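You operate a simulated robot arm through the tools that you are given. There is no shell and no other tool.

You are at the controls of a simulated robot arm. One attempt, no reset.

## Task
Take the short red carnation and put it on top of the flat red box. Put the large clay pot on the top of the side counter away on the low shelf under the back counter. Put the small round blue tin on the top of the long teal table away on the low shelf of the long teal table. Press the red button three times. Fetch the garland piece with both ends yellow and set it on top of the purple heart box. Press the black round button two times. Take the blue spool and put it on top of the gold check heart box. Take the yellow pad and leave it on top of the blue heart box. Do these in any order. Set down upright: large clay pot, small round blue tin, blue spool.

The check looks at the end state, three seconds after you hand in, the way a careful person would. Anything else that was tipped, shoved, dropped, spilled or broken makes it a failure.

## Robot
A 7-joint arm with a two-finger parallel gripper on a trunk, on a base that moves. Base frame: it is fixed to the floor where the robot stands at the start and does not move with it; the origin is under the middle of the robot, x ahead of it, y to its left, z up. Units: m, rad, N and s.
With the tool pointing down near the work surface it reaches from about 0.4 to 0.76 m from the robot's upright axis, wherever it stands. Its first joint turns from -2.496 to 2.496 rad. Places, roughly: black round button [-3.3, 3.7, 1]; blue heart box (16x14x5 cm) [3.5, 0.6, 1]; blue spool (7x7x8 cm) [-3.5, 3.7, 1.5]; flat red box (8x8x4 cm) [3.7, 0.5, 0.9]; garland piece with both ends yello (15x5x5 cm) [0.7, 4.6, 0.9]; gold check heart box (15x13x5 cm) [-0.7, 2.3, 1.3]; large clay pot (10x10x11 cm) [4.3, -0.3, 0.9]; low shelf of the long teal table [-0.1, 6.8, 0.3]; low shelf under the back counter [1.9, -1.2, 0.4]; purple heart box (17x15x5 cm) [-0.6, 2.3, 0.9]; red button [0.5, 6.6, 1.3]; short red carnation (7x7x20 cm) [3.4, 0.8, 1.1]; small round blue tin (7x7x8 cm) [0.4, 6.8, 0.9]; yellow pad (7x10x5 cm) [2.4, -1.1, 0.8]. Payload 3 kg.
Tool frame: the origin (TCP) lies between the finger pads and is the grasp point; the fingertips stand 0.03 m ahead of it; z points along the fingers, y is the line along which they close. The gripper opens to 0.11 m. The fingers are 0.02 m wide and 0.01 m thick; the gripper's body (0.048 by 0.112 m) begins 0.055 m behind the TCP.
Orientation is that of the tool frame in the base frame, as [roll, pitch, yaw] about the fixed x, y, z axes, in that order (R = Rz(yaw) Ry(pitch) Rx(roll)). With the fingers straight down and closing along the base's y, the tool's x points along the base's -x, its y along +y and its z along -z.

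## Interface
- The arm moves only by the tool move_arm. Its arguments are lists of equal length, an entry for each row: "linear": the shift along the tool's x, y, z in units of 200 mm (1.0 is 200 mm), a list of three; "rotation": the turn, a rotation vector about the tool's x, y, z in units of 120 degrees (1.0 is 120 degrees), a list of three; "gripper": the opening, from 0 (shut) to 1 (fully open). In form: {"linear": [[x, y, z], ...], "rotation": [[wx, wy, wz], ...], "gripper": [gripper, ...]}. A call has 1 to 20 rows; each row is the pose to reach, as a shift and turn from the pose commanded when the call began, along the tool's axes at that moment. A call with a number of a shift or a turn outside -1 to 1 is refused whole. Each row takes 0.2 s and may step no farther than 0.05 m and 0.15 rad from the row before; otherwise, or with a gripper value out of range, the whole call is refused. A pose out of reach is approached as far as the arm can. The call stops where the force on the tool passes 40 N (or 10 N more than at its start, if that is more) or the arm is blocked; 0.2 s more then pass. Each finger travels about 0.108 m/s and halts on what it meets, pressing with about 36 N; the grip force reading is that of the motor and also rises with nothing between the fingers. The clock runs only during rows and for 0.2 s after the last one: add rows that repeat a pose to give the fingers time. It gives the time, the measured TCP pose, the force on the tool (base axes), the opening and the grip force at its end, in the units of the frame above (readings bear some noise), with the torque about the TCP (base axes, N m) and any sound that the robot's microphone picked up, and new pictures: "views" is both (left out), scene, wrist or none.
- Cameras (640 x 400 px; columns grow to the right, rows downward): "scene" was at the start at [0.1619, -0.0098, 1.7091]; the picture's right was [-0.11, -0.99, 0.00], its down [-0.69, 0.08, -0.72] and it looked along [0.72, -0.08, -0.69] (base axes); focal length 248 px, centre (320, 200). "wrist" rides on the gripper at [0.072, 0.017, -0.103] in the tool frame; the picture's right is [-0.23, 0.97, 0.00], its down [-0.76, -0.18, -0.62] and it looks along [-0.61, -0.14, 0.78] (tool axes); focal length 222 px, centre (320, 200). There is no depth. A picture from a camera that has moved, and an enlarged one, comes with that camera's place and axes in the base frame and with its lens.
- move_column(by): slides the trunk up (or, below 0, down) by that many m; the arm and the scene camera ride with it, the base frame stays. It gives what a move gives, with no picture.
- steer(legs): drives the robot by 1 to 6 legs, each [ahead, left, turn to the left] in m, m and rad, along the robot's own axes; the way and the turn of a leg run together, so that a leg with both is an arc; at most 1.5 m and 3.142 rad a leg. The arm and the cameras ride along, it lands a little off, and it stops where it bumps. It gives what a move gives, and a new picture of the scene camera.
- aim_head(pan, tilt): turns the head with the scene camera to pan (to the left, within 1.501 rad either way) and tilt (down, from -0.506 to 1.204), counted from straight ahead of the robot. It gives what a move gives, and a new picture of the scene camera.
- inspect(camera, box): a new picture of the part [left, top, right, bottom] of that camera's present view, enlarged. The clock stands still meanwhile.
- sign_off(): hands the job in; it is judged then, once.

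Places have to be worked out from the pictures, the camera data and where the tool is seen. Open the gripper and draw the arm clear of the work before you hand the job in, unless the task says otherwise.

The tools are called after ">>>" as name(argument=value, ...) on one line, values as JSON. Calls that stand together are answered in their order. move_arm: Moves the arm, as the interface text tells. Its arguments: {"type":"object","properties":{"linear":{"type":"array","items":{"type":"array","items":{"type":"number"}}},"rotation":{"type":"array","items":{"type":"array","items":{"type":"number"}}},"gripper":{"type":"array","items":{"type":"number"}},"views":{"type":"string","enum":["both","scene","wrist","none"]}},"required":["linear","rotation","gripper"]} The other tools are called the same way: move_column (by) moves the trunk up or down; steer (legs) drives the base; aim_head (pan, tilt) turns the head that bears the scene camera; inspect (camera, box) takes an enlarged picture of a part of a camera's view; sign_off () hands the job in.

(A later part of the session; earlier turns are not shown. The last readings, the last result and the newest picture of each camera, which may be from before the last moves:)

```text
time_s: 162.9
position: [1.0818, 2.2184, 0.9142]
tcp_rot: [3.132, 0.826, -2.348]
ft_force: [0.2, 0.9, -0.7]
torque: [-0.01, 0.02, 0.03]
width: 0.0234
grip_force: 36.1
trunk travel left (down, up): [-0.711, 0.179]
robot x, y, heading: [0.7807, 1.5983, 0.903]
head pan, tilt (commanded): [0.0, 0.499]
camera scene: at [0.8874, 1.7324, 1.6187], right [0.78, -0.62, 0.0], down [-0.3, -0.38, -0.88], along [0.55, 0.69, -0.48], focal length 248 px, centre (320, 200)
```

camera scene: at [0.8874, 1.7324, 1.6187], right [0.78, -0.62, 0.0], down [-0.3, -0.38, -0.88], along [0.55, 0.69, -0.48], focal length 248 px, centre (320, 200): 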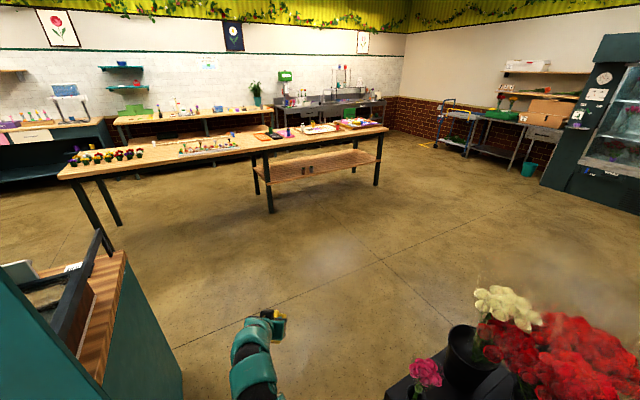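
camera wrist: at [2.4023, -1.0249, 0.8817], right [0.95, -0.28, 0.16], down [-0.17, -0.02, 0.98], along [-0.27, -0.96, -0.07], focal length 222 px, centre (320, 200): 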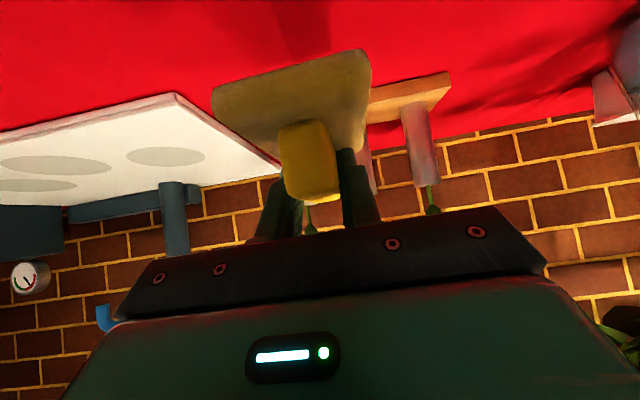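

The floor beyond is open. I drive diagonally through the gap to about (1.45,2.7).

>>> steer(legs=[[0.667, 0.13, 0], [0.6, 0, 0]])

```text
time_s: 169.8
position: [1.7571, 3.3264, 0.9141]
tcp_rot: [3.133, 0.825, -2.324]
ft_force: [0.1, 0.4, -0.9]
torque: [-0.01, -0.02, -0.04]
width: 0.0234
grip_force: 35.8
trunk travel left (down, up): [-0.711, 0.179]
robot x, y, heading: [1.4681, 2.6996, 0.923]
head pan, tilt (commanded): [0.0, 0.499]
camera scene: at [1.5732, 2.837, 1.6186], right [0.8, -0.6, 0.0], down [-0.29, -0.38, -0.88], along [0.53, 0.7, -0.48], focal length 248 px, centre (320, 200)
```

scene: 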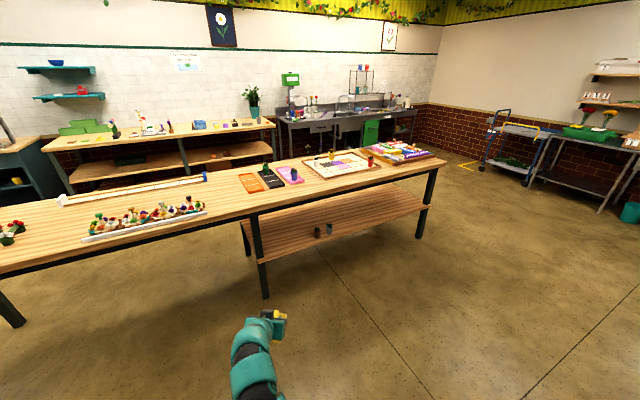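

I'm in the open room. I turn right to face the red table's open side.

>>> steer(legs=[[0, 0, -1.5]])

```text
time_s: 173.9
position: [2.1031, 2.4335, 0.9142]
tcp_rot: [3.132, 0.825, 2.416]
ft_force: [0.0, 0.2, -1.1]
torque: [-0.02, -0.02, 0.0]
width: 0.0235
grip_force: 35.6
trunk travel left (down, up): [-0.711, 0.179]
robot x, y, heading: [1.4682, 2.6995, -0.621]
head pan, tilt (commanded): [0.0, 0.499]
camera scene: at [1.6091, 2.6008, 1.6187], right [-0.58, -0.82, 0.0], down [-0.39, 0.28, -0.88], along [0.72, -0.51, -0.48], focal length 248 px, centre (320, 200)
```

scene: 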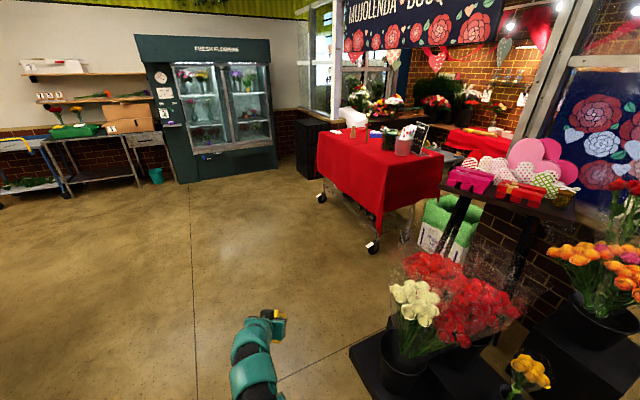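

The red table stands free with open floor on this side and at its far end. I zoom in on it.

>>> inspect(camera="scene", box=[280, 80, 480, 260])

```text
2.22 times, centred on (380, 170) of scene
camera zoom: at [1.6091, 2.6008, 1.6187], right [-0.58, -0.82, 0.0], down [-0.39, 0.28, -0.88], along [0.72, -0.51, -0.48], focal length 552 px, centre (187, 267)
```

zoom: 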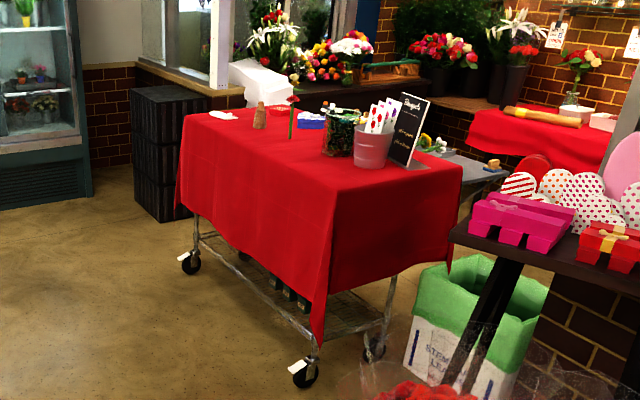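

The red table's open edge runs at y≈1.0. Objects on it: carnation ≈(3.35,0.80), cone ≈(3.56,0.77), heart box ≈(3.49,0.58), flat red box ≈(3.70,0.51). I drive over to about (3.3,2.1).

>>> steer(legs=[[0.92, 0.29, 0], [0.92, 0.29, 0]])

```text
time_s: 183.7
position: [3.9834, 1.8915, 0.9145]
tcp_rot: [3.132, 0.827, 2.458]
ft_force: [-0.5, -0.9, -0.8]
torque: [0.01, 0.0, -0.02]
width: 0.0235
grip_force: 36.4
trunk travel left (down, up): [-0.711, 0.179]
robot x, y, heading: [3.343, 2.135, -0.578]
head pan, tilt (commanded): [0.0, 0.499]
camera scene: at [3.4847, 2.0392, 1.6187], right [-0.55, -0.84, 0.0], down [-0.4, 0.26, -0.88], along [0.74, -0.48, -0.48], focal length 248 px, centre (320, 200)
```

scene: 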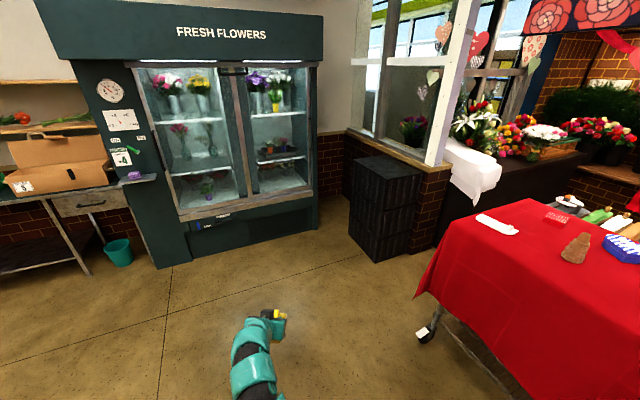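

The far end leaves ≥0.74 m to the crate; the open side is roomier. I turn to face the table.

>>> steer(legs=[[0.0, 0.0, -1.2]])

>>> aim_head(pan=0.0, tilt=0.65)

```text
time_s: 187.1
position: [3.3537, 1.4457, 0.9146]
tcp_rot: [3.13, 0.826, 1.267]
ft_force: [-0.2, 0.5, -1.0]
torque: [0.03, 0.0, 0.01]
width: 0.0233
grip_force: 36.2
trunk travel left (down, up): [-0.711, 0.179]
robot x, y, heading: [3.337, 2.1337, -1.767]
head pan, tilt (commanded): [0.0, 0.499]
camera scene: at [3.3071, 1.965, 1.6187], right [-0.98, 0.2, 0.0], down [0.09, 0.47, -0.88], along [-0.17, -0.86, -0.48], focal length 248 px, centre (320, 200)
```

scene: 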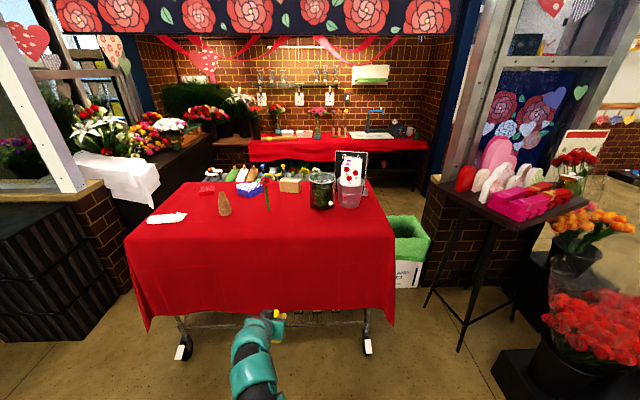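

```text
time_s: 187.8
position: [3.3546, 1.4462, 0.9133]
tcp_rot: [3.13, 0.825, 1.267]
ft_force: [0.2, 0.1, -0.5]
torque: [0.02, 0.01, 0.04]
width: 0.0234
grip_force: 36.6
trunk travel left (down, up): [-0.711, 0.179]
robot x, y, heading: [3.3403, 2.1345, -1.765]
head pan, tilt (commanded): [0.0, 0.649]
camera scene: at [3.308, 1.969, 1.6054], right [-0.98, 0.2, 0.0], down [0.12, 0.59, -0.8], along [-0.16, -0.78, -0.6], focal length 248 px, centre (320, 200)
```

scene: 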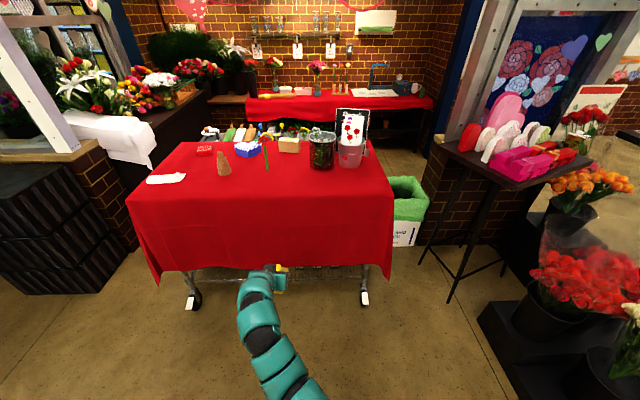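

Good frontal view of the table. I zoom in for positions.

>>> inspect(camera="scene", box=[120, 110, 400, 285])

```text
2.29 times, centred on (260, 198) of scene
camera zoom: at [3.308, 1.969, 1.6054], right [-0.98, 0.2, 0.0], down [0.12, 0.59, -0.8], along [-0.16, -0.78, -0.6], focal length 568 px, centre (457, 206)
```

zoom: 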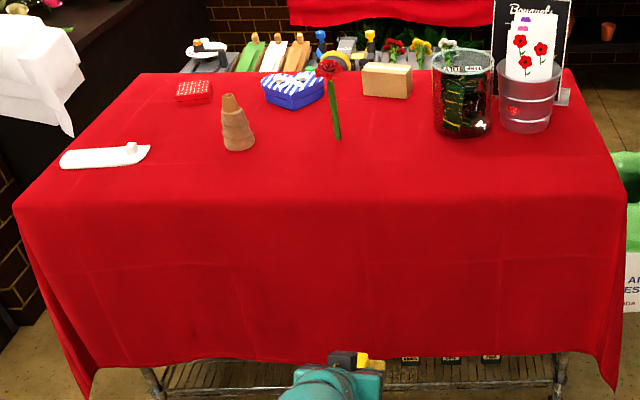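

Carnation ≈(3.35,0.77), cone ≈(3.58,0.77, top 1.05), heart box centre ≈(3.455,0.575), flat box ≈(3.71,0.49), table z≈0.93. I raise the trunk 0.13 m and shift the hand to the robot's centreline before approaching through the gap.

>>> move_column(by=0.13)

>>> move_arm(linear=[[-0.012, -0.16, 0.013], [-0.024, -0.323, 0.026], [-0.036, -0.484, 0.04], [-0.048, -0.646, 0.053]], rotation=[[0, 0, 0], [0, 0, 0], [0, 0, 0], [0, 0, 0]], gripper=[0.05, 0.05, 0.05, 0.05], views="scene")

```text
time_s: 189.4
position: [3.3536, 1.4461, 1.0445]
tcp_rot: [3.132, 0.826, 1.267]
ft_force: [-0.1, -0.1, -0.4]
torque: [-0.01, 0.01, 0.03]
width: 0.023
grip_force: 36.2
trunk travel left (down, up): [-0.841, 0.049]
robot x, y, heading: [3.3405, 2.1363, -1.767]
head pan, tilt (commanded): [0.0, 0.649]
```

```text
time_s: 190.4
position: [3.2275, 1.471, 1.0429]
tcp_rot: [3.131, 0.826, 1.267]
ft_force: [-1.3, 0.6, 0.1]
torque: [-0.01, -0.01, 0.01]
width: 0.0234
grip_force: 36.4
trunk travel left (down, up): [-0.841, 0.049]
robot x, y, heading: [3.3385, 2.1376, -1.773]
head pan, tilt (commanded): [0.0, 0.649]
camera scene: at [3.3072, 1.9694, 1.7354], right [-0.98, 0.2, 0.0], down [0.12, 0.59, -0.8], along [-0.16, -0.78, -0.6], focal length 248 px, centre (320, 200)
```

scene: 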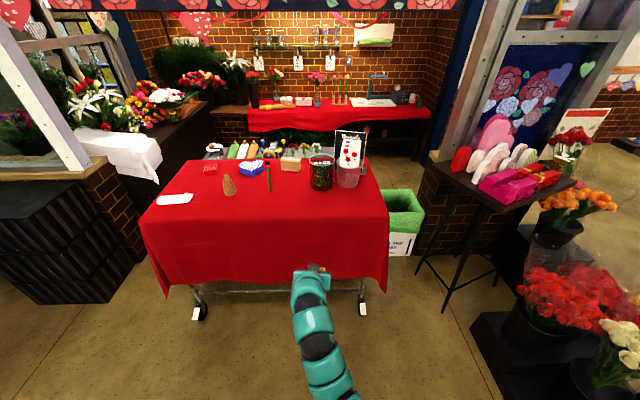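

I drive to about (3.59,1.52) so the pad hovers just before the gap between carnation and cone.

>>> steer(legs=[[0.555, 0.375, 0.0]])

>>> inspect(camera="scene", box=[200, 130, 440, 280])

>>> inspect(camera="wrist", box=[0, 0, 640, 400])

```text
time_s: 194.1
position: [3.5054, 0.8436, 1.0433]
tcp_rot: [3.132, 0.827, 1.28]
ft_force: [0.5, 0.0, -0.7]
torque: [-0.02, -0.02, 0.01]
width: 0.0236
grip_force: 36.7
trunk travel left (down, up): [-0.841, 0.049]
robot x, y, heading: [3.6125, 1.5053, -1.756]
head pan, tilt (commanded): [0.0, 0.649]
camera scene: at [3.5809, 1.3421, 1.7353], right [-0.98, 0.18, 0.0], down [0.11, 0.59, -0.8], along [-0.15, -0.78, -0.6], focal length 248 px, centre (320, 200)
```

scene: 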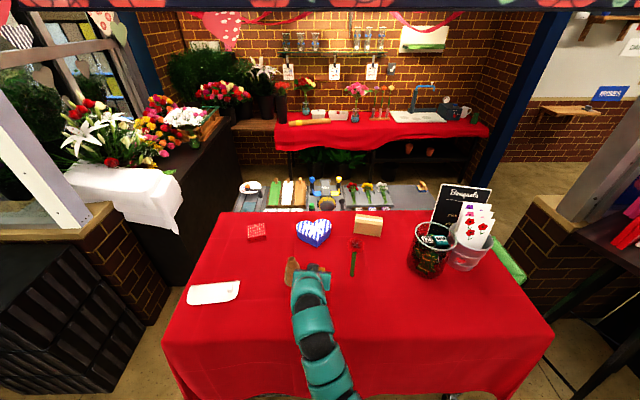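

```text
2.67 times, centred on (320, 205) of scene
camera zoom: at [3.5809, 1.3421, 1.7353], right [-0.98, 0.18, 0.0], down [0.11, 0.59, -0.8], along [-0.15, -0.78, -0.6], focal length 662 px, centre (320, 187)
```

zoom: 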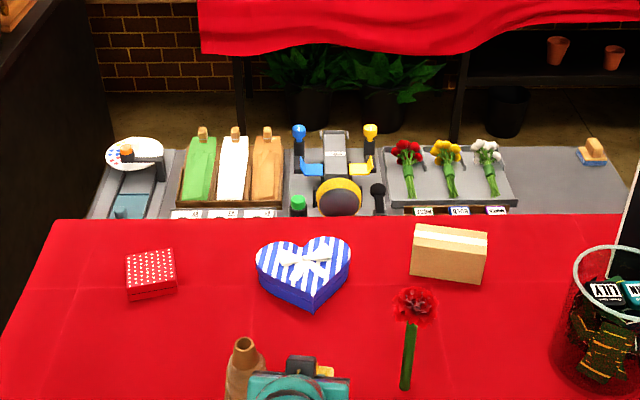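

```text
1.00 times, centred on (320, 200) of wrist (not enlarged: the box is as wide or as high as the picture)
camera zoom: at [3.5566, 0.9596, 1.06], right [0.89, -0.42, 0.17], down [-0.19, 0.0, 0.98], along [-0.41, -0.91, -0.09], focal length 222 px, centre (320, 200)
```

zoom: 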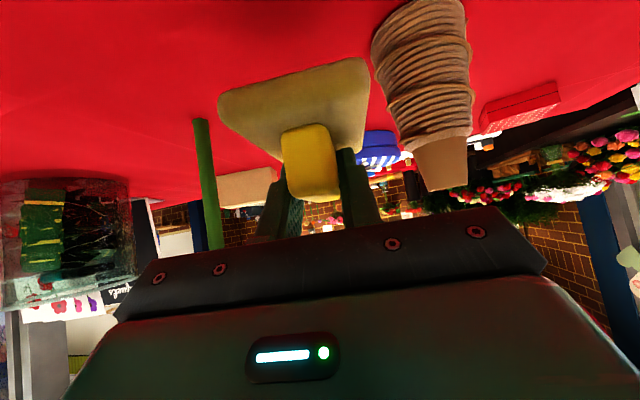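

The gap is clear: cone ≈(3.572,0.765), carnation ≈(3.349,0.79), heart centre ≈(3.458,0.565). I shift the hand 2 cm away from the cone, raise it slightly, and bring the base 10 cm closer.

>>> move_arm(linear=[[-0.054, -0.1, -0.052], [-0.054, -0.1, -0.052]], rotation=[[0, 0, 0], [0, 0, 0]], gripper=[0.05, 0.05], views="none")

>>> steer(legs=[[0.1, 0.0, 0.0]])

>>> inspect(camera="wrist", box=[0, 0, 640, 400])

```text
time_s: 194.7
position: [3.4862, 0.8492, 1.0577]
tcp_rot: [3.134, 0.825, 1.279]
ft_force: [0.3, -0.6, -0.9]
torque: [0.0, -0.01, 0.02]
width: 0.0235
grip_force: 36.3
trunk travel left (down, up): [-0.841, 0.049]
robot x, y, heading: [3.6127, 1.5092, -1.755]
head pan, tilt (commanded): [0.0, 0.649]
```

```text
time_s: 195.9
position: [3.4672, 0.7535, 1.0566]
tcp_rot: [3.134, 0.826, 1.277]
ft_force: [-0.5, -0.4, -1.0]
torque: [-0.02, -0.01, 0.0]
width: 0.0233
grip_force: 35.3
trunk travel left (down, up): [-0.841, 0.049]
robot x, y, heading: [3.5903, 1.4119, -1.755]
head pan, tilt (commanded): [0.0, 0.649]
camera scene: at [3.5623, 1.2456, 1.7352], right [-0.98, 0.19, 0.0], down [0.11, 0.6, -0.8], along [-0.15, -0.78, -0.61], focal length 248 px, centre (320, 200)
```

scene: 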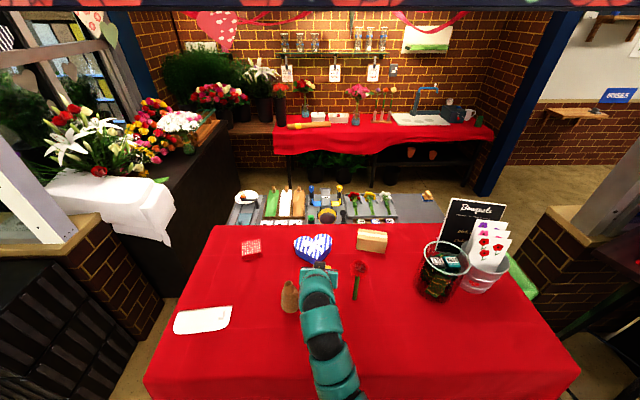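

```text
1.00 times, centred on (320, 200) of wrist (not enlarged: the box is as wide or as high as the picture)
camera zoom: at [3.5181, 0.8702, 1.0744], right [0.89, -0.42, 0.17], down [-0.19, -0.01, 0.98], along [-0.41, -0.91, -0.09], focal length 222 px, centre (320, 200)
```

zoom: 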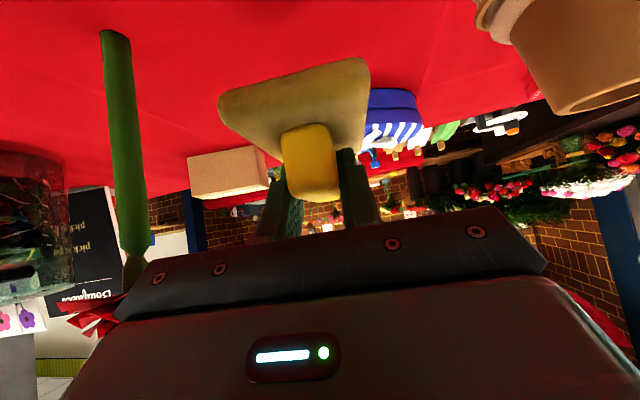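

Clearances look fine. I extend the arm over the heart box, keeping the pad ~3–4 cm above it.

>>> move_arm(linear=[[-0.122, 0.045, 0.132], [-0.244, 0.09, 0.264], [-0.365, 0.134, 0.397], [-0.487, 0.179, 0.529], [-0.609, 0.224, 0.661]], rotation=[[0, 0, 0], [0, 0, 0], [0, 0, 0], [0, 0, 0], [0, 0, 0]], gripper=[0.05, 0.05, 0.05, 0.05, 0.05], views="both")

>>> inspect(camera="scene", box=[230, 190, 430, 330])

```text
time_s: 197.1
position: [3.4571, 0.5686, 1.0572]
tcp_rot: [3.134, 0.822, 1.279]
ft_force: [-1.3, -0.7, -0.7]
torque: [0.03, 0.01, 0.01]
width: 0.0234
grip_force: 35.8
trunk travel left (down, up): [-0.841, 0.049]
robot x, y, heading: [3.5963, 1.4103, -1.76]
head pan, tilt (commanded): [0.0, 0.649]
camera scene: at [3.5624, 1.246, 1.7352], right [-0.98, 0.18, 0.0], down [0.11, 0.59, -0.8], along [-0.15, -0.78, -0.61], focal length 248 px, centre (320, 200)
camera wrist: at [3.5075, 0.6855, 1.0748], right [0.89, -0.42, 0.17], down [-0.19, -0.01, 0.98], along [-0.41, -0.91, -0.09], focal length 222 px, centre (320, 200)
```

scene: 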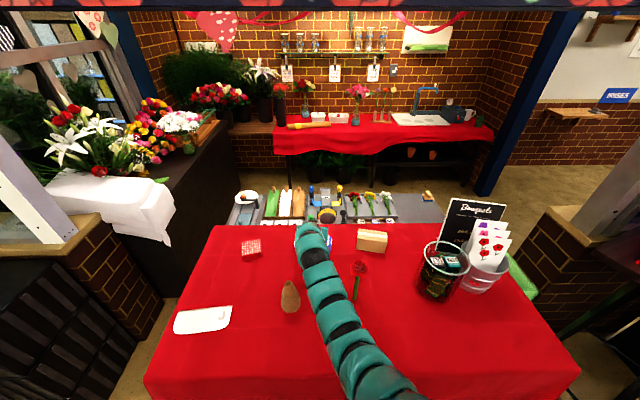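
wrist: 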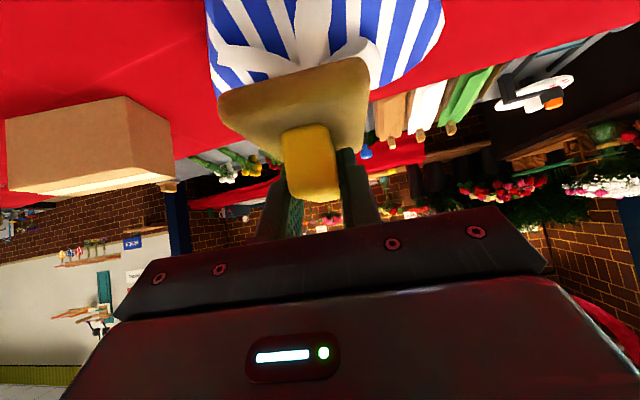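

```text
2.86 times, centred on (330, 260) of scene
camera zoom: at [3.5624, 1.246, 1.7352], right [-0.98, 0.18, 0.0], down [0.11, 0.59, -0.8], along [-0.15, -0.78, -0.61], focal length 710 px, centre (291, 29)
```

zoom: 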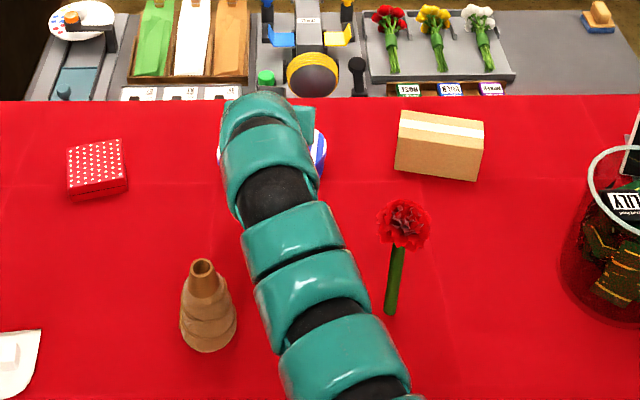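

The pad is centred over the heart box. I lower in small steps and watch the force.

>>> move_arm(linear=[[0.037, 0, 0.034], [0.0735, 0, 0.0678]], rotation=[[0, 0, 0], [0, 0, 0]], gripper=[0.05, 0.05], views="none")

>>> move_arm(linear=[[0.0184, 0, 0.017]], rotation=[[0, 0, 0]], gripper=[0.05], views="wrist")

```text
time_s: 197.7
position: [3.4589, 0.5707, 1.0405]
tcp_rot: [3.131, 0.827, 1.277]
ft_force: [-0.3, 1.1, -1.1]
torque: [0.01, 0.0, 0.04]
width: 0.0234
grip_force: 35.8
trunk travel left (down, up): [-0.841, 0.049]
robot x, y, heading: [3.5947, 1.4145, -1.759]
head pan, tilt (commanded): [0.0, 0.649]
```

```text
time_s: 198.1
position: [3.4586, 0.5693, 1.0338]
tcp_rot: [3.133, 0.826, 1.278]
ft_force: [0.5, -0.3, 0.0]
torque: [0.01, 0.01, -0.02]
width: 0.0232
grip_force: 35.7
trunk travel left (down, up): [-0.841, 0.049]
robot x, y, heading: [3.5919, 1.4147, -1.754]
head pan, tilt (commanded): [0.0, 0.649]
camera wrist: at [3.5096, 0.6862, 1.0513], right [0.89, -0.42, 0.17], down [-0.19, 0.0, 0.98], along [-0.41, -0.91, -0.09], focal length 222 px, centre (320, 200)
```

wrist: 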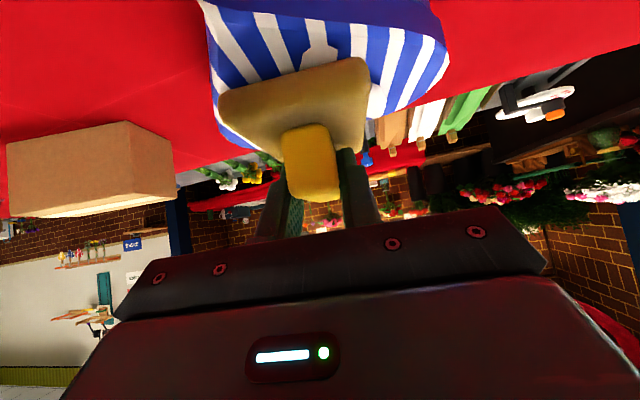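

Maybe just touching; I continue in 5 mm steps.

>>> move_arm(linear=[[0.0184, 0, 0.017]], rotation=[[0, 0, 0]], gripper=[0.05], views="none")

>>> move_arm(linear=[[0.0184, 0, 0.017]], rotation=[[0, 0, 0]], gripper=[0.05], views="wrist")

```text
time_s: 198.5
position: [3.4593, 0.5702, 1.0291]
tcp_rot: [3.132, 0.826, 1.278]
ft_force: [0.0, 0.2, 0.1]
torque: [0.02, -0.02, 0.03]
width: 0.0232
grip_force: 35.8
trunk travel left (down, up): [-0.841, 0.049]
robot x, y, heading: [3.5928, 1.4112, -1.763]
head pan, tilt (commanded): [0.0, 0.649]
```

```text
time_s: 198.9
position: [3.4603, 0.5713, 1.0246]
tcp_rot: [3.133, 0.828, 1.279]
ft_force: [-0.2, 0.1, 3.1]
torque: [-0.14, 0.17, -0.02]
width: 0.0234
grip_force: 36.4
trunk travel left (down, up): [-0.841, 0.049]
robot x, y, heading: [3.5952, 1.4117, -1.757]
head pan, tilt (commanded): [0.0, 0.649]
camera wrist: at [3.5104, 0.6867, 1.0418], right [0.89, -0.42, 0.17], down [-0.19, 0.0, 0.98], along [-0.41, -0.91, -0.08], focal length 222 px, centre (320, 200)
```

wrist: 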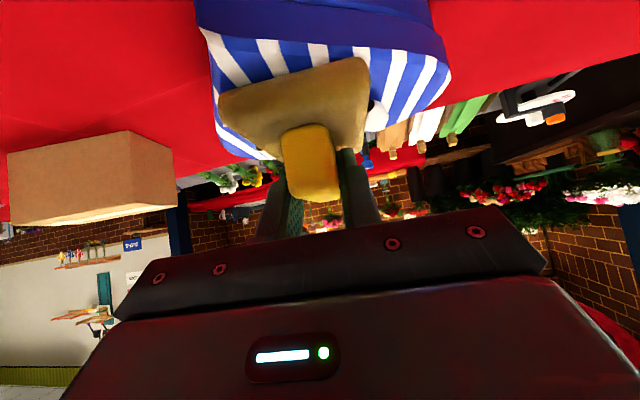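

Contact (3 N) at TCP z≈1.025: the pad rests on the heart box. I open the gripper gently.

>>> move_arm(linear=[[0.008, 0, 0.007], [0.008, 0, 0.007], [0.008, 0, 0.007], [0.008, 0, 0.007]], rotation=[[0, 0, 0], [0, 0, 0], [0, 0, 0], [0, 0, 0]], gripper=[0.25, 0.35, 0.5, 0.5], views="wrist")

```text
time_s: 199.9
position: [3.4605, 0.5711, 1.024]
tcp_rot: [3.131, 0.826, 1.277]
ft_force: [2.9, -2.6, 9.1]
torque: [-0.11, 0.24, 0.1]
width: 0.0531
grip_force: 0.1
trunk travel left (down, up): [-0.841, 0.049]
robot x, y, heading: [3.5924, 1.4112, -1.761]
head pan, tilt (commanded): [0.0, 0.649]
camera wrist: at [3.5114, 0.687, 1.04], right [0.89, -0.42, 0.17], down [-0.19, 0.0, 0.98], along [-0.41, -0.91, -0.08], focal length 222 px, centre (320, 200)
```

wrist: 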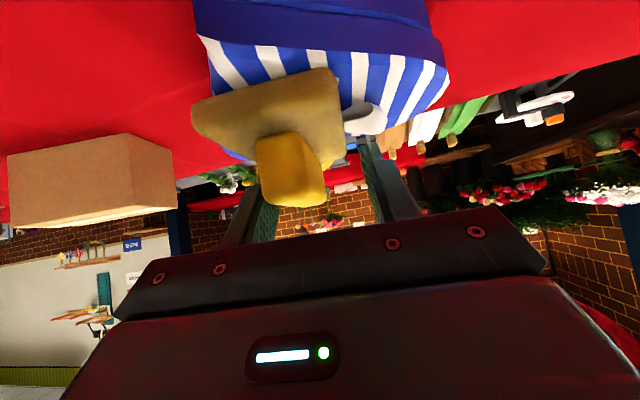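

Opening dragged the pad about 2 cm sideways because the fingertips pressed on its plate. I raise 1 cm, re-close to pull it back to centre, and check.

>>> move_arm(linear=[[-0.037, 0, -0.034], [-0.037, 0, -0.034], [-0.037, 0, -0.034], [-0.037, 0, -0.034], [-0.037, 0, -0.034]], rotation=[[0, 0, 0], [0, 0, 0], [0, 0, 0], [0, 0, 0], [0, 0, 0]], gripper=[0.5, 0.4, 0.3, 0.15, 0.05], views="wrist")

```text
time_s: 201.1
position: [3.4578, 0.5706, 1.0309]
tcp_rot: [3.133, 0.825, 1.278]
ft_force: [-0.8, 0.6, 0.6]
torque: [-0.03, 0.02, -0.01]
width: 0.0232
grip_force: 36.6
trunk travel left (down, up): [-0.841, 0.049]
robot x, y, heading: [3.5936, 1.4118, -1.761]
head pan, tilt (commanded): [0.0, 0.649]
camera wrist: at [3.5094, 0.6863, 1.0475], right [0.89, -0.42, 0.17], down [-0.19, 0.0, 0.98], along [-0.41, -0.91, -0.09], focal length 222 px, centre (320, 200)
```

wrist: 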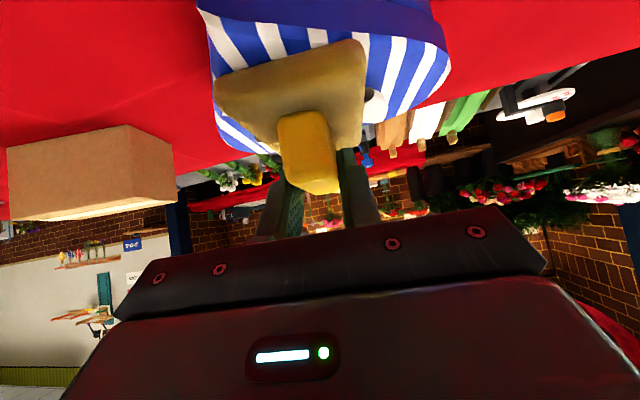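

The pad is re-centred with nearly no load. I lower 2 mm and open again, now with the fingertips higher on the handle.

>>> move_arm(linear=[[0.005, 0, 0.004], [0.005, 0, 0.004], [0.005, 0, 0.004], [0.005, 0, 0.004], [0.005, 0, 0.004]], rotation=[[0, 0, 0], [0, 0, 0], [0, 0, 0], [0, 0, 0], [0, 0, 0]], gripper=[0.25, 0.32, 0.4, 0.5, 0.55], views="wrist")

```text
time_s: 202.3
position: [3.4583, 0.5694, 1.0284]
tcp_rot: [3.133, 0.825, 1.276]
ft_force: [-0.4, 0.4, -0.7]
torque: [0.01, 0.01, -0.01]
width: 0.0605
grip_force: 0.1
trunk travel left (down, up): [-0.841, 0.049]
robot x, y, heading: [3.5943, 1.4146, -1.757]
head pan, tilt (commanded): [0.0, 0.649]
camera wrist: at [3.5101, 0.6862, 1.0465], right [0.89, -0.42, 0.17], down [-0.19, 0.0, 0.98], along [-0.41, -0.91, -0.09], focal length 222 px, centre (320, 200)
```

wrist: 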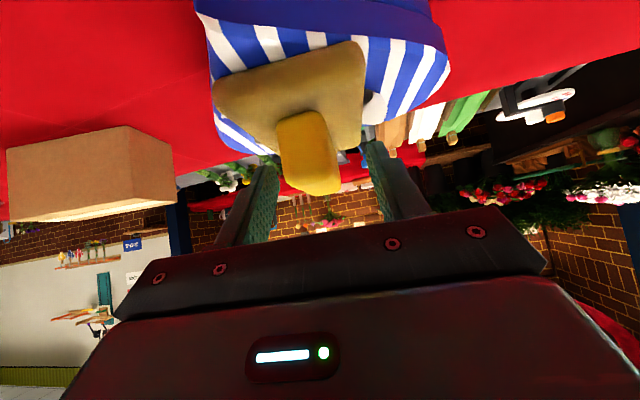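

Clean release. I withdraw backward-up along the tool axis and look.

>>> move_arm(linear=[[0, 0, -0.15], [0, 0, -0.35], [0, 0, -0.55], [0, 0, -0.7]], rotation=[[0, 0, 0], [0, 0, 0], [0, 0, 0], [0, 0, 0]], gripper=[0.55, 0.55, 0.5, 0.5], views="both")

>>> inspect(camera="scene", box=[230, 190, 430, 330])

```text
time_s: 203.3
position: [3.487, 0.6692, 1.1263]
tcp_rot: [3.133, 0.827, 1.278]
ft_force: [-0.2, 0.2, 0.2]
torque: [-0.01, -0.01, 0.01]
width: 0.0552
grip_force: 0.0
trunk travel left (down, up): [-0.841, 0.049]
robot x, y, heading: [3.5934, 1.4125, -1.757]
head pan, tilt (commanded): [0.0, 0.649]
camera scene: at [3.5627, 1.2478, 1.7354], right [-0.98, 0.19, 0.0], down [0.11, 0.59, -0.8], along [-0.15, -0.78, -0.6], focal length 248 px, centre (320, 200)
camera wrist: at [3.5374, 0.7864, 1.1428], right [0.89, -0.42, 0.17], down [-0.19, 0.0, 0.98], along [-0.41, -0.91, -0.08], focal length 222 px, centre (320, 200)
```

scene: 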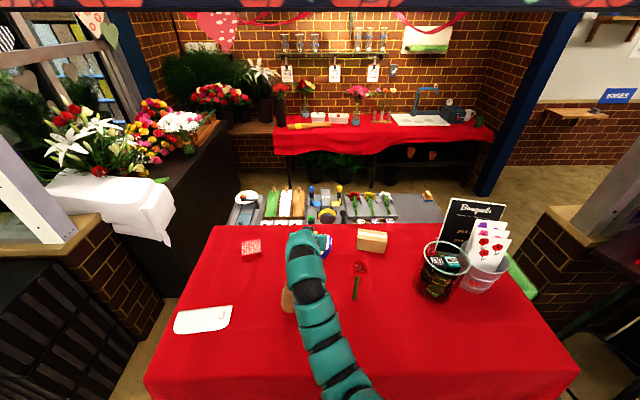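
wrist: 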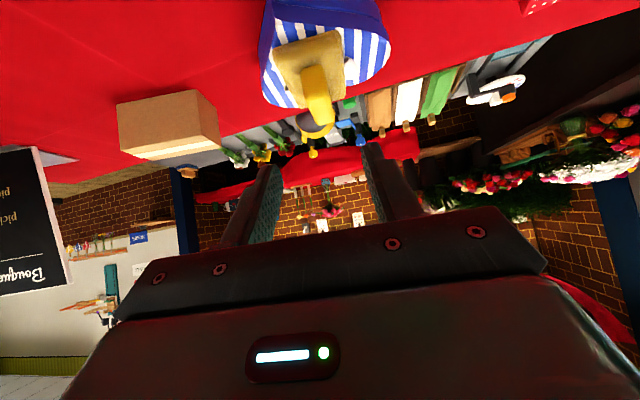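

```text
2.86 times, centred on (330, 260) of scene
camera zoom: at [3.5627, 1.2478, 1.7354], right [-0.98, 0.19, 0.0], down [0.11, 0.59, -0.8], along [-0.15, -0.78, -0.6], focal length 710 px, centre (291, 29)
```

zoom: 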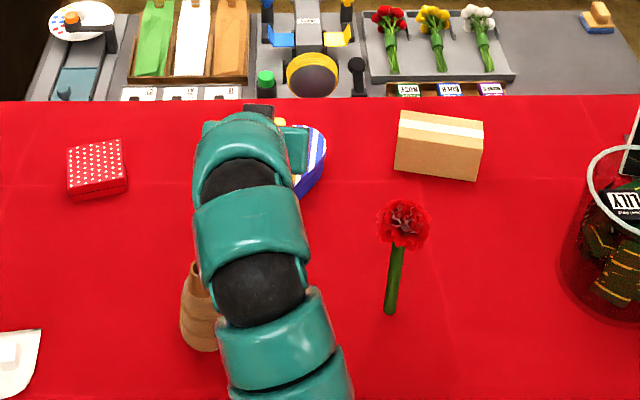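

The pad sits on the heart box. Next the carnation: I back off 0.2 m (hand is above the cone's height) to set up a side grasp of its stem.

>>> steer(legs=[[-0.2, 0.0, 0.0]])

>>> inspect(camera="scene", box=[220, 150, 460, 310])

```text
time_s: 204.8
position: [3.525, 0.866, 1.1272]
tcp_rot: [3.132, 0.828, 1.282]
ft_force: [-0.5, -0.6, 0.9]
torque: [0.0, 0.02, -0.04]
width: 0.0546
grip_force: 0.0
trunk travel left (down, up): [-0.841, 0.049]
robot x, y, heading: [3.6315, 1.6086, -1.755]
head pan, tilt (commanded): [0.0, 0.649]
camera scene: at [3.5999, 1.4443, 1.7355], right [-0.98, 0.18, 0.0], down [0.11, 0.59, -0.8], along [-0.14, -0.78, -0.6], focal length 248 px, centre (320, 200)
```

scene: 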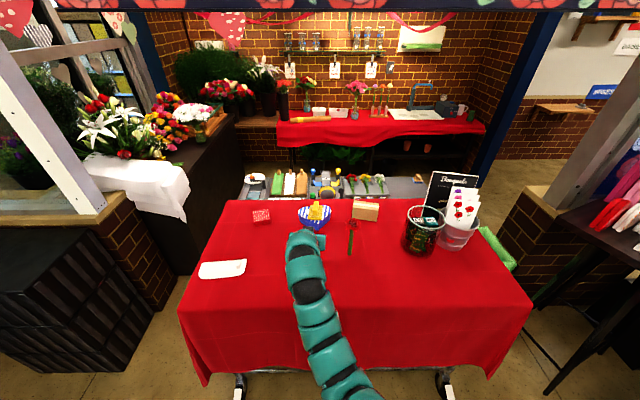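

```text
2.50 times, centred on (340, 230) of scene
camera zoom: at [3.5999, 1.4443, 1.7355], right [-0.98, 0.18, 0.0], down [0.11, 0.59, -0.8], along [-0.14, -0.78, -0.6], focal length 621 px, centre (270, 125)
```

zoom: 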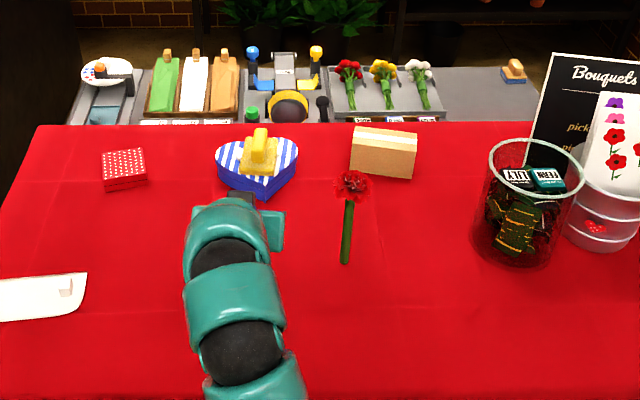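

The carnation stem is at about (3.355,0.79). I move the hand back and right in front of it, with more tilt.

>>> move_arm(linear=[[0.046, -0.183, -0.05], [0.092, -0.367, -0.1], [0.138, -0.55, -0.151], [0.184, -0.733, -0.201]], rotation=[[-0.0088, -0.0239, -0.0081], [-0.0176, -0.0478, -0.0162], [-0.0264, -0.0716, -0.0242], [-0.0352, -0.0955, -0.0323]], gripper=[0.5, 0.5, 0.5, 0.5], views="both")

```text
time_s: 205.8
position: [3.3976, 0.9559, 1.1262]
tcp_rot: [-3.136, 1.027, 1.392]
ft_force: [0.6, -0.2, 0.1]
torque: [0.0, 0.02, -0.02]
width: 0.0547
grip_force: 0.1
trunk travel left (down, up): [-0.841, 0.049]
robot x, y, heading: [3.6292, 1.6081, -1.755]
head pan, tilt (commanded): [0.0, 0.649]
camera scene: at [3.5988, 1.444, 1.7355], right [-0.98, 0.18, 0.0], down [0.11, 0.59, -0.8], along [-0.14, -0.78, -0.6], focal length 248 px, centre (320, 200)
camera wrist: at [3.4383, 1.0783, 1.1165], right [0.94, -0.29, 0.19], down [-0.15, 0.17, 0.97], along [-0.32, -0.94, 0.12], focal length 222 px, centre (320, 200)
```

scene: 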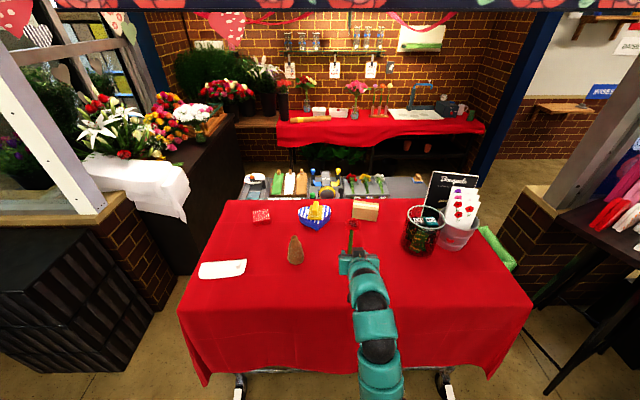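
wrist: 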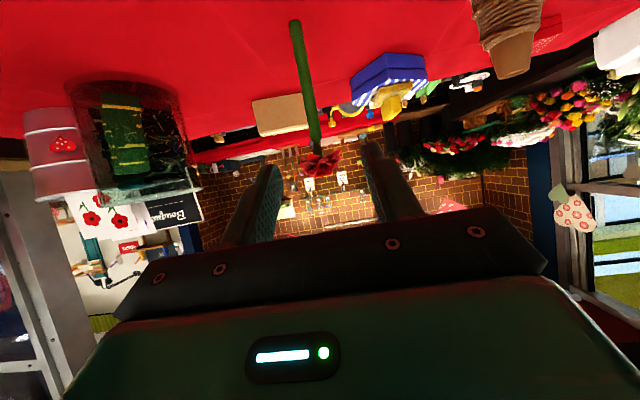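

Stem base reads (3.354,0.792), head from z≈1.07. I lower the hand to stem height in front of it.

>>> move_arm(linear=[[0.1125, -0.015, 0.1425], [0.225, -0.03, 0.285], [0.3375, -0.046, 0.4275], [0.45, -0.061, 0.57]], rotation=[[0, 0, 0], [0, 0, 0], [0, 0, 0], [0, 0, 0]], gripper=[0.5, 0.5, 0.5, 0.5], views="wrist")

>>> inspect(camera="wrist", box=[200, 0, 440, 150])

```text
time_s: 206.8
position: [3.3799, 0.9095, 0.9874]
tcp_rot: [-3.135, 1.023, 1.392]
ft_force: [0.4, 0.5, -0.2]
torque: [-0.02, -0.02, -0.02]
width: 0.0551
grip_force: 0.1
trunk travel left (down, up): [-0.841, 0.049]
robot x, y, heading: [3.6306, 1.6078, -1.755]
head pan, tilt (commanded): [0.0, 0.649]
camera wrist: at [3.4185, 1.0302, 0.9789], right [0.94, -0.29, 0.19], down [-0.15, 0.17, 0.98], along [-0.32, -0.94, 0.11], focal length 222 px, centre (320, 200)
```

wrist: 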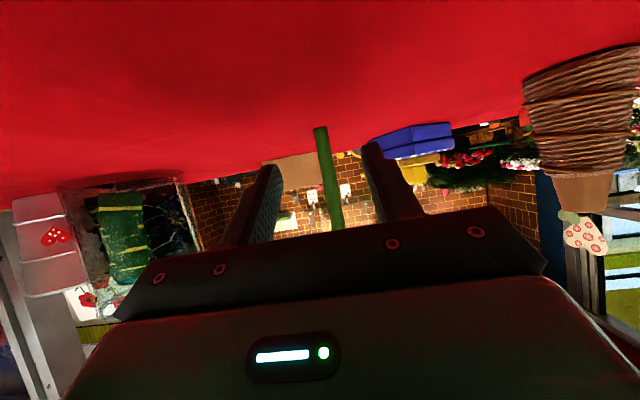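

```text
2.67 times, centred on (320, 75) of wrist
camera zoom: at [3.4185, 1.0302, 0.9789], right [0.94, -0.29, 0.19], down [-0.15, 0.17, 0.98], along [-0.32, -0.94, 0.11], focal length 592 px, centre (320, 533)
```

zoom: 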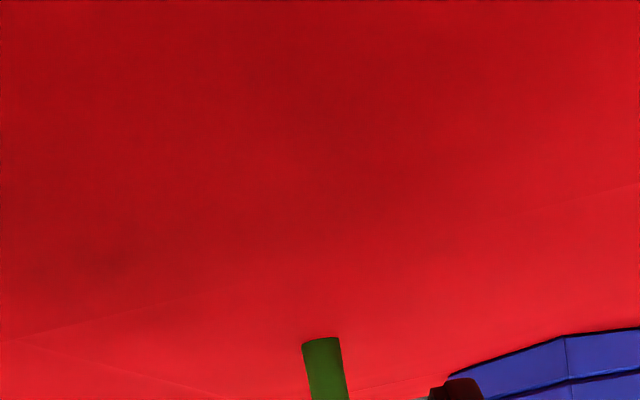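

The stem is centred between the fingers. I advance 12 cm so the stem sits at the grasp point.

>>> move_arm(linear=[[-0.078, 0, 0.128], [-0.156, -0.005, 0.256], [-0.234, -0.01, 0.384], [-0.312, -0.015, 0.512]], rotation=[[0, 0, 0], [0, 0, 0], [0, 0, 0], [0, 0, 0]], gripper=[0.5, 0.5, 0.5, 0.5], views="both")

>>> inspect(camera="scene", box=[260, 180, 420, 300])

```text
time_s: 207.8
position: [3.3535, 0.7944, 0.9861]
tcp_rot: [-3.135, 1.024, 1.394]
ft_force: [-0.7, -0.4, -1.1]
torque: [0.0, 0.01, 0.03]
width: 0.055
grip_force: 0.0
trunk travel left (down, up): [-0.841, 0.049]
robot x, y, heading: [3.6279, 1.6099, -1.752]
head pan, tilt (commanded): [0.0, 0.649]
camera scene: at [3.5994, 1.4421, 1.7353], right [-0.98, 0.18, 0.0], down [0.11, 0.59, -0.8], along [-0.14, -0.78, -0.6], focal length 248 px, centre (320, 200)
camera wrist: at [3.3932, 0.916, 0.9797], right [0.94, -0.29, 0.19], down [-0.15, 0.17, 0.97], along [-0.32, -0.94, 0.11], focal length 222 px, centre (320, 200)
```

scene: 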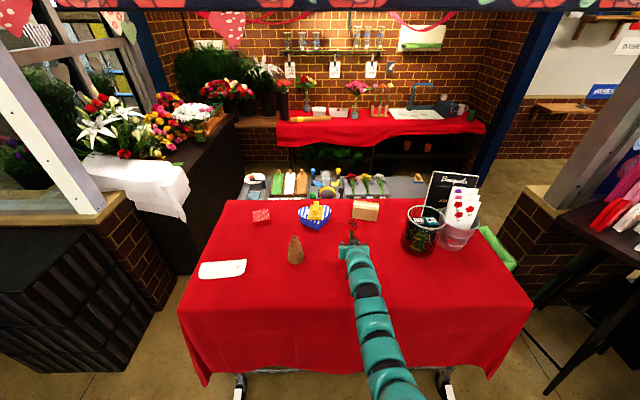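
wrist: 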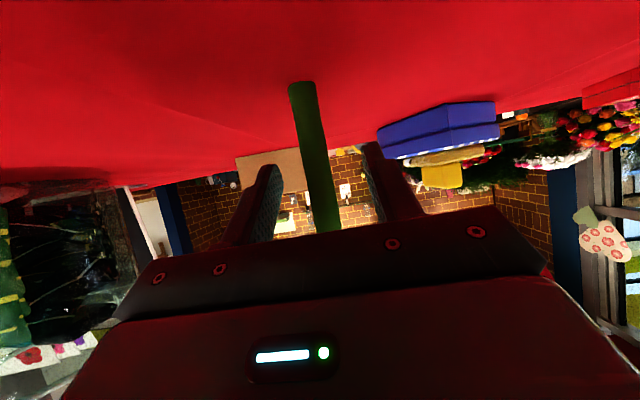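

```text
3.33 times, centred on (340, 240) of scene
camera zoom: at [3.5994, 1.4421, 1.7353], right [-0.98, 0.18, 0.0], down [0.11, 0.59, -0.8], along [-0.14, -0.78, -0.6], focal length 828 px, centre (253, 67)
```

zoom: 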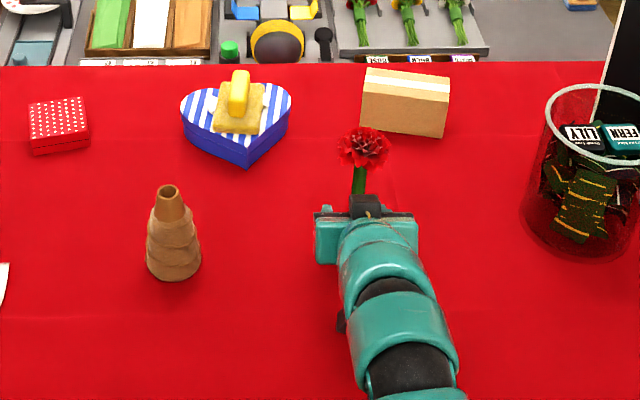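

The stem is at the grasp point. I close on it gently.

>>> move_arm(linear=[[0, 0, 0], [0, 0, 0], [0, 0, 0], [0, 0, 0], [0, 0, 0]], rotation=[[0, 0, 0], [0, 0, 0], [0, 0, 0], [0, 0, 0], [0, 0, 0]], gripper=[0.4, 0.3, 0.2, 0.05, 0.0], views="wrist")

```text
time_s: 209.1
position: [3.3543, 0.7948, 0.9897]
tcp_rot: [-3.134, 1.026, 1.393]
ft_force: [-0.1, -0.1, 0.4]
torque: [-0.03, -0.04, 0.01]
width: 0.0143
grip_force: 36.2
trunk travel left (down, up): [-0.841, 0.049]
robot x, y, heading: [3.632, 1.6104, -1.755]
head pan, tilt (commanded): [0.0, 0.649]
camera wrist: at [3.3932, 0.9165, 0.9807], right [0.94, -0.29, 0.19], down [-0.15, 0.17, 0.97], along [-0.32, -0.94, 0.11], focal length 222 px, centre (320, 200)
```

wrist: 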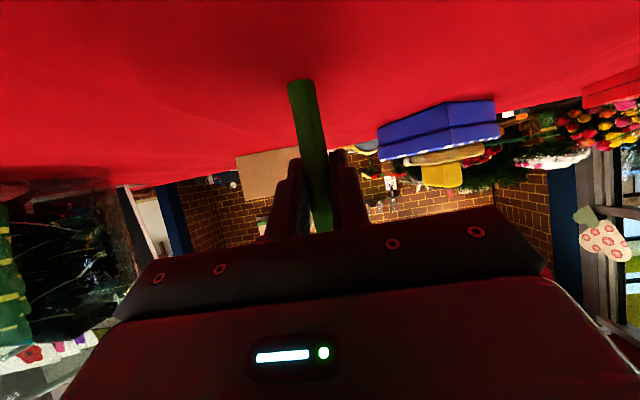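

Gripped (14 mm stem). I lift it straight up 12 cm.

>>> move_arm(linear=[[-0.06, 0, -0.036], [-0.17, 0, -0.103], [-0.3, 0, -0.182], [-0.42, 0, -0.255], [-0.513, 0, -0.311]], rotation=[[0, 0, 0], [0, 0, 0], [0, 0, 0], [0, 0, 0], [0, 0, 0]], gripper=[0, 0, 0, 0, 0], views="both")

```text
time_s: 210.2
position: [3.3524, 0.7922, 1.1106]
tcp_rot: [-3.135, 1.027, 1.393]
ft_force: [0.2, -0.4, -1.0]
torque: [0.02, 0.01, 0.03]
width: 0.0146
grip_force: 35.8
trunk travel left (down, up): [-0.841, 0.049]
robot x, y, heading: [3.6306, 1.6082, -1.754]
head pan, tilt (commanded): [0.0, 0.649]
camera scene: at [3.5995, 1.443, 1.7354], right [-0.98, 0.18, 0.0], down [0.11, 0.59, -0.8], along [-0.14, -0.78, -0.6], focal length 248 px, centre (320, 200)
camera wrist: at [3.392, 0.9151, 1.1018], right [0.94, -0.29, 0.19], down [-0.15, 0.17, 0.97], along [-0.32, -0.94, 0.11], focal length 222 px, centre (320, 200)
```

scene: 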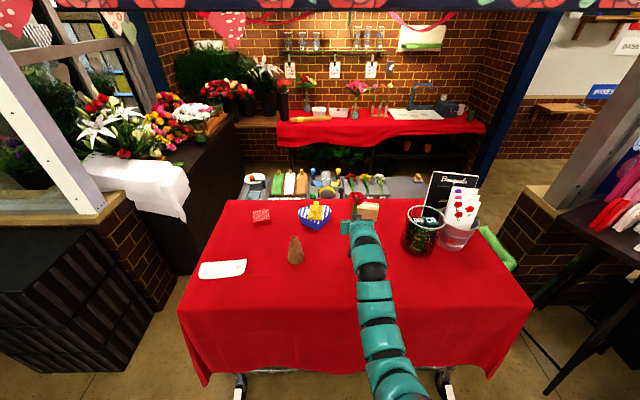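
wrist: 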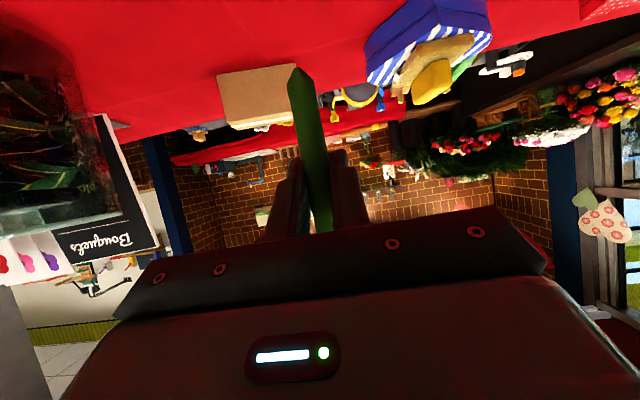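

Lifted. I zoom on the stem's lower end to judge how it can stand.

>>> inspect(camera="wrist", box=[240, 40, 400, 240])

>>> inspect(camera="scene", box=[290, 160, 430, 270])

```text
2.00 times, centred on (320, 140) of wrist
camera zoom: at [3.392, 0.9151, 1.1018], right [0.94, -0.29, 0.19], down [-0.15, 0.17, 0.97], along [-0.32, -0.94, 0.11], focal length 444 px, centre (320, 320)
```

zoom: 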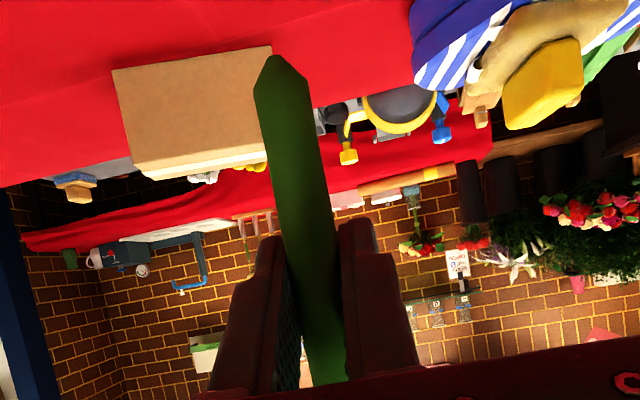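

```text
3.64 times, centred on (360, 215) of scene
camera zoom: at [3.5995, 1.443, 1.7354], right [-0.98, 0.18, 0.0], down [0.11, 0.59, -0.8], along [-0.14, -0.78, -0.6], focal length 903 px, centre (174, 146)
```

zoom: 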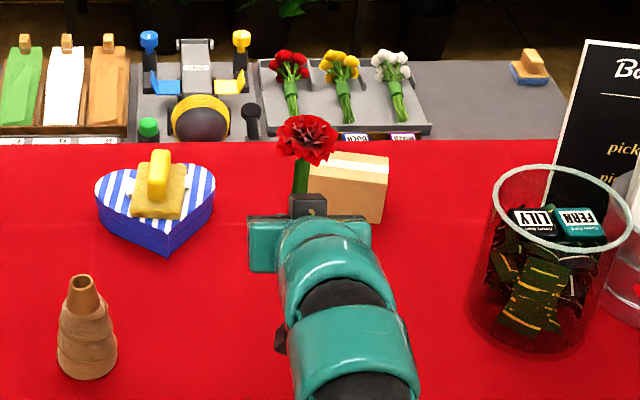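

The stem's drawn tip is pointed, but it stood upright by itself, with ~1 cm sunk at the table, so I'll try to set it upright on the flat box, at the same orientation. I raise the trunk slightly and drive back-left first, around the cone.

>>> move_column(by=0.045)

>>> steer(legs=[[-0.15, 0.28, 0.0]])

```text
time_s: 211.1
position: [3.3526, 0.7931, 1.155]
tcp_rot: [-3.136, 1.025, 1.394]
ft_force: [1.0, -0.3, -0.8]
torque: [0.0, -0.01, -0.02]
width: 0.0145
grip_force: 35.6
trunk travel left (down, up): [-0.886, 0.004]
robot x, y, heading: [3.6314, 1.6068, -1.75]
head pan, tilt (commanded): [0.0, 0.649]
```

```text
time_s: 213.3
position: [3.6613, 0.8895, 1.1566]
tcp_rot: [-3.135, 1.027, 1.392]
ft_force: [-0.9, 0.0, -0.9]
torque: [-0.02, -0.04, 0.01]
width: 0.0144
grip_force: 35.9
trunk travel left (down, up): [-0.886, 0.004]
robot x, y, heading: [3.9416, 1.7028, -1.757]
head pan, tilt (commanded): [0.0, 0.649]
camera scene: at [3.9094, 1.5393, 1.7804], right [-0.98, 0.18, 0.0], down [0.11, 0.59, -0.8], along [-0.15, -0.78, -0.6], focal length 248 px, centre (320, 200)
```

scene: 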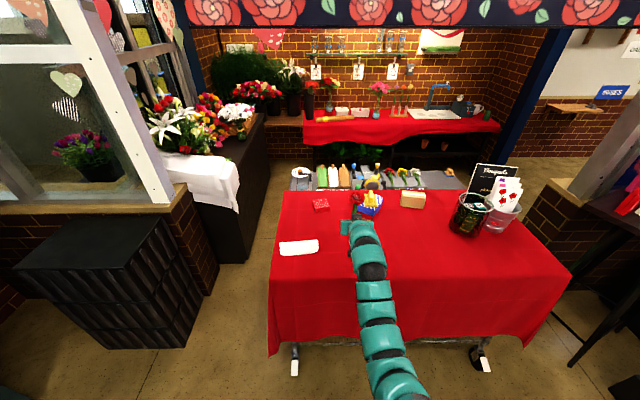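

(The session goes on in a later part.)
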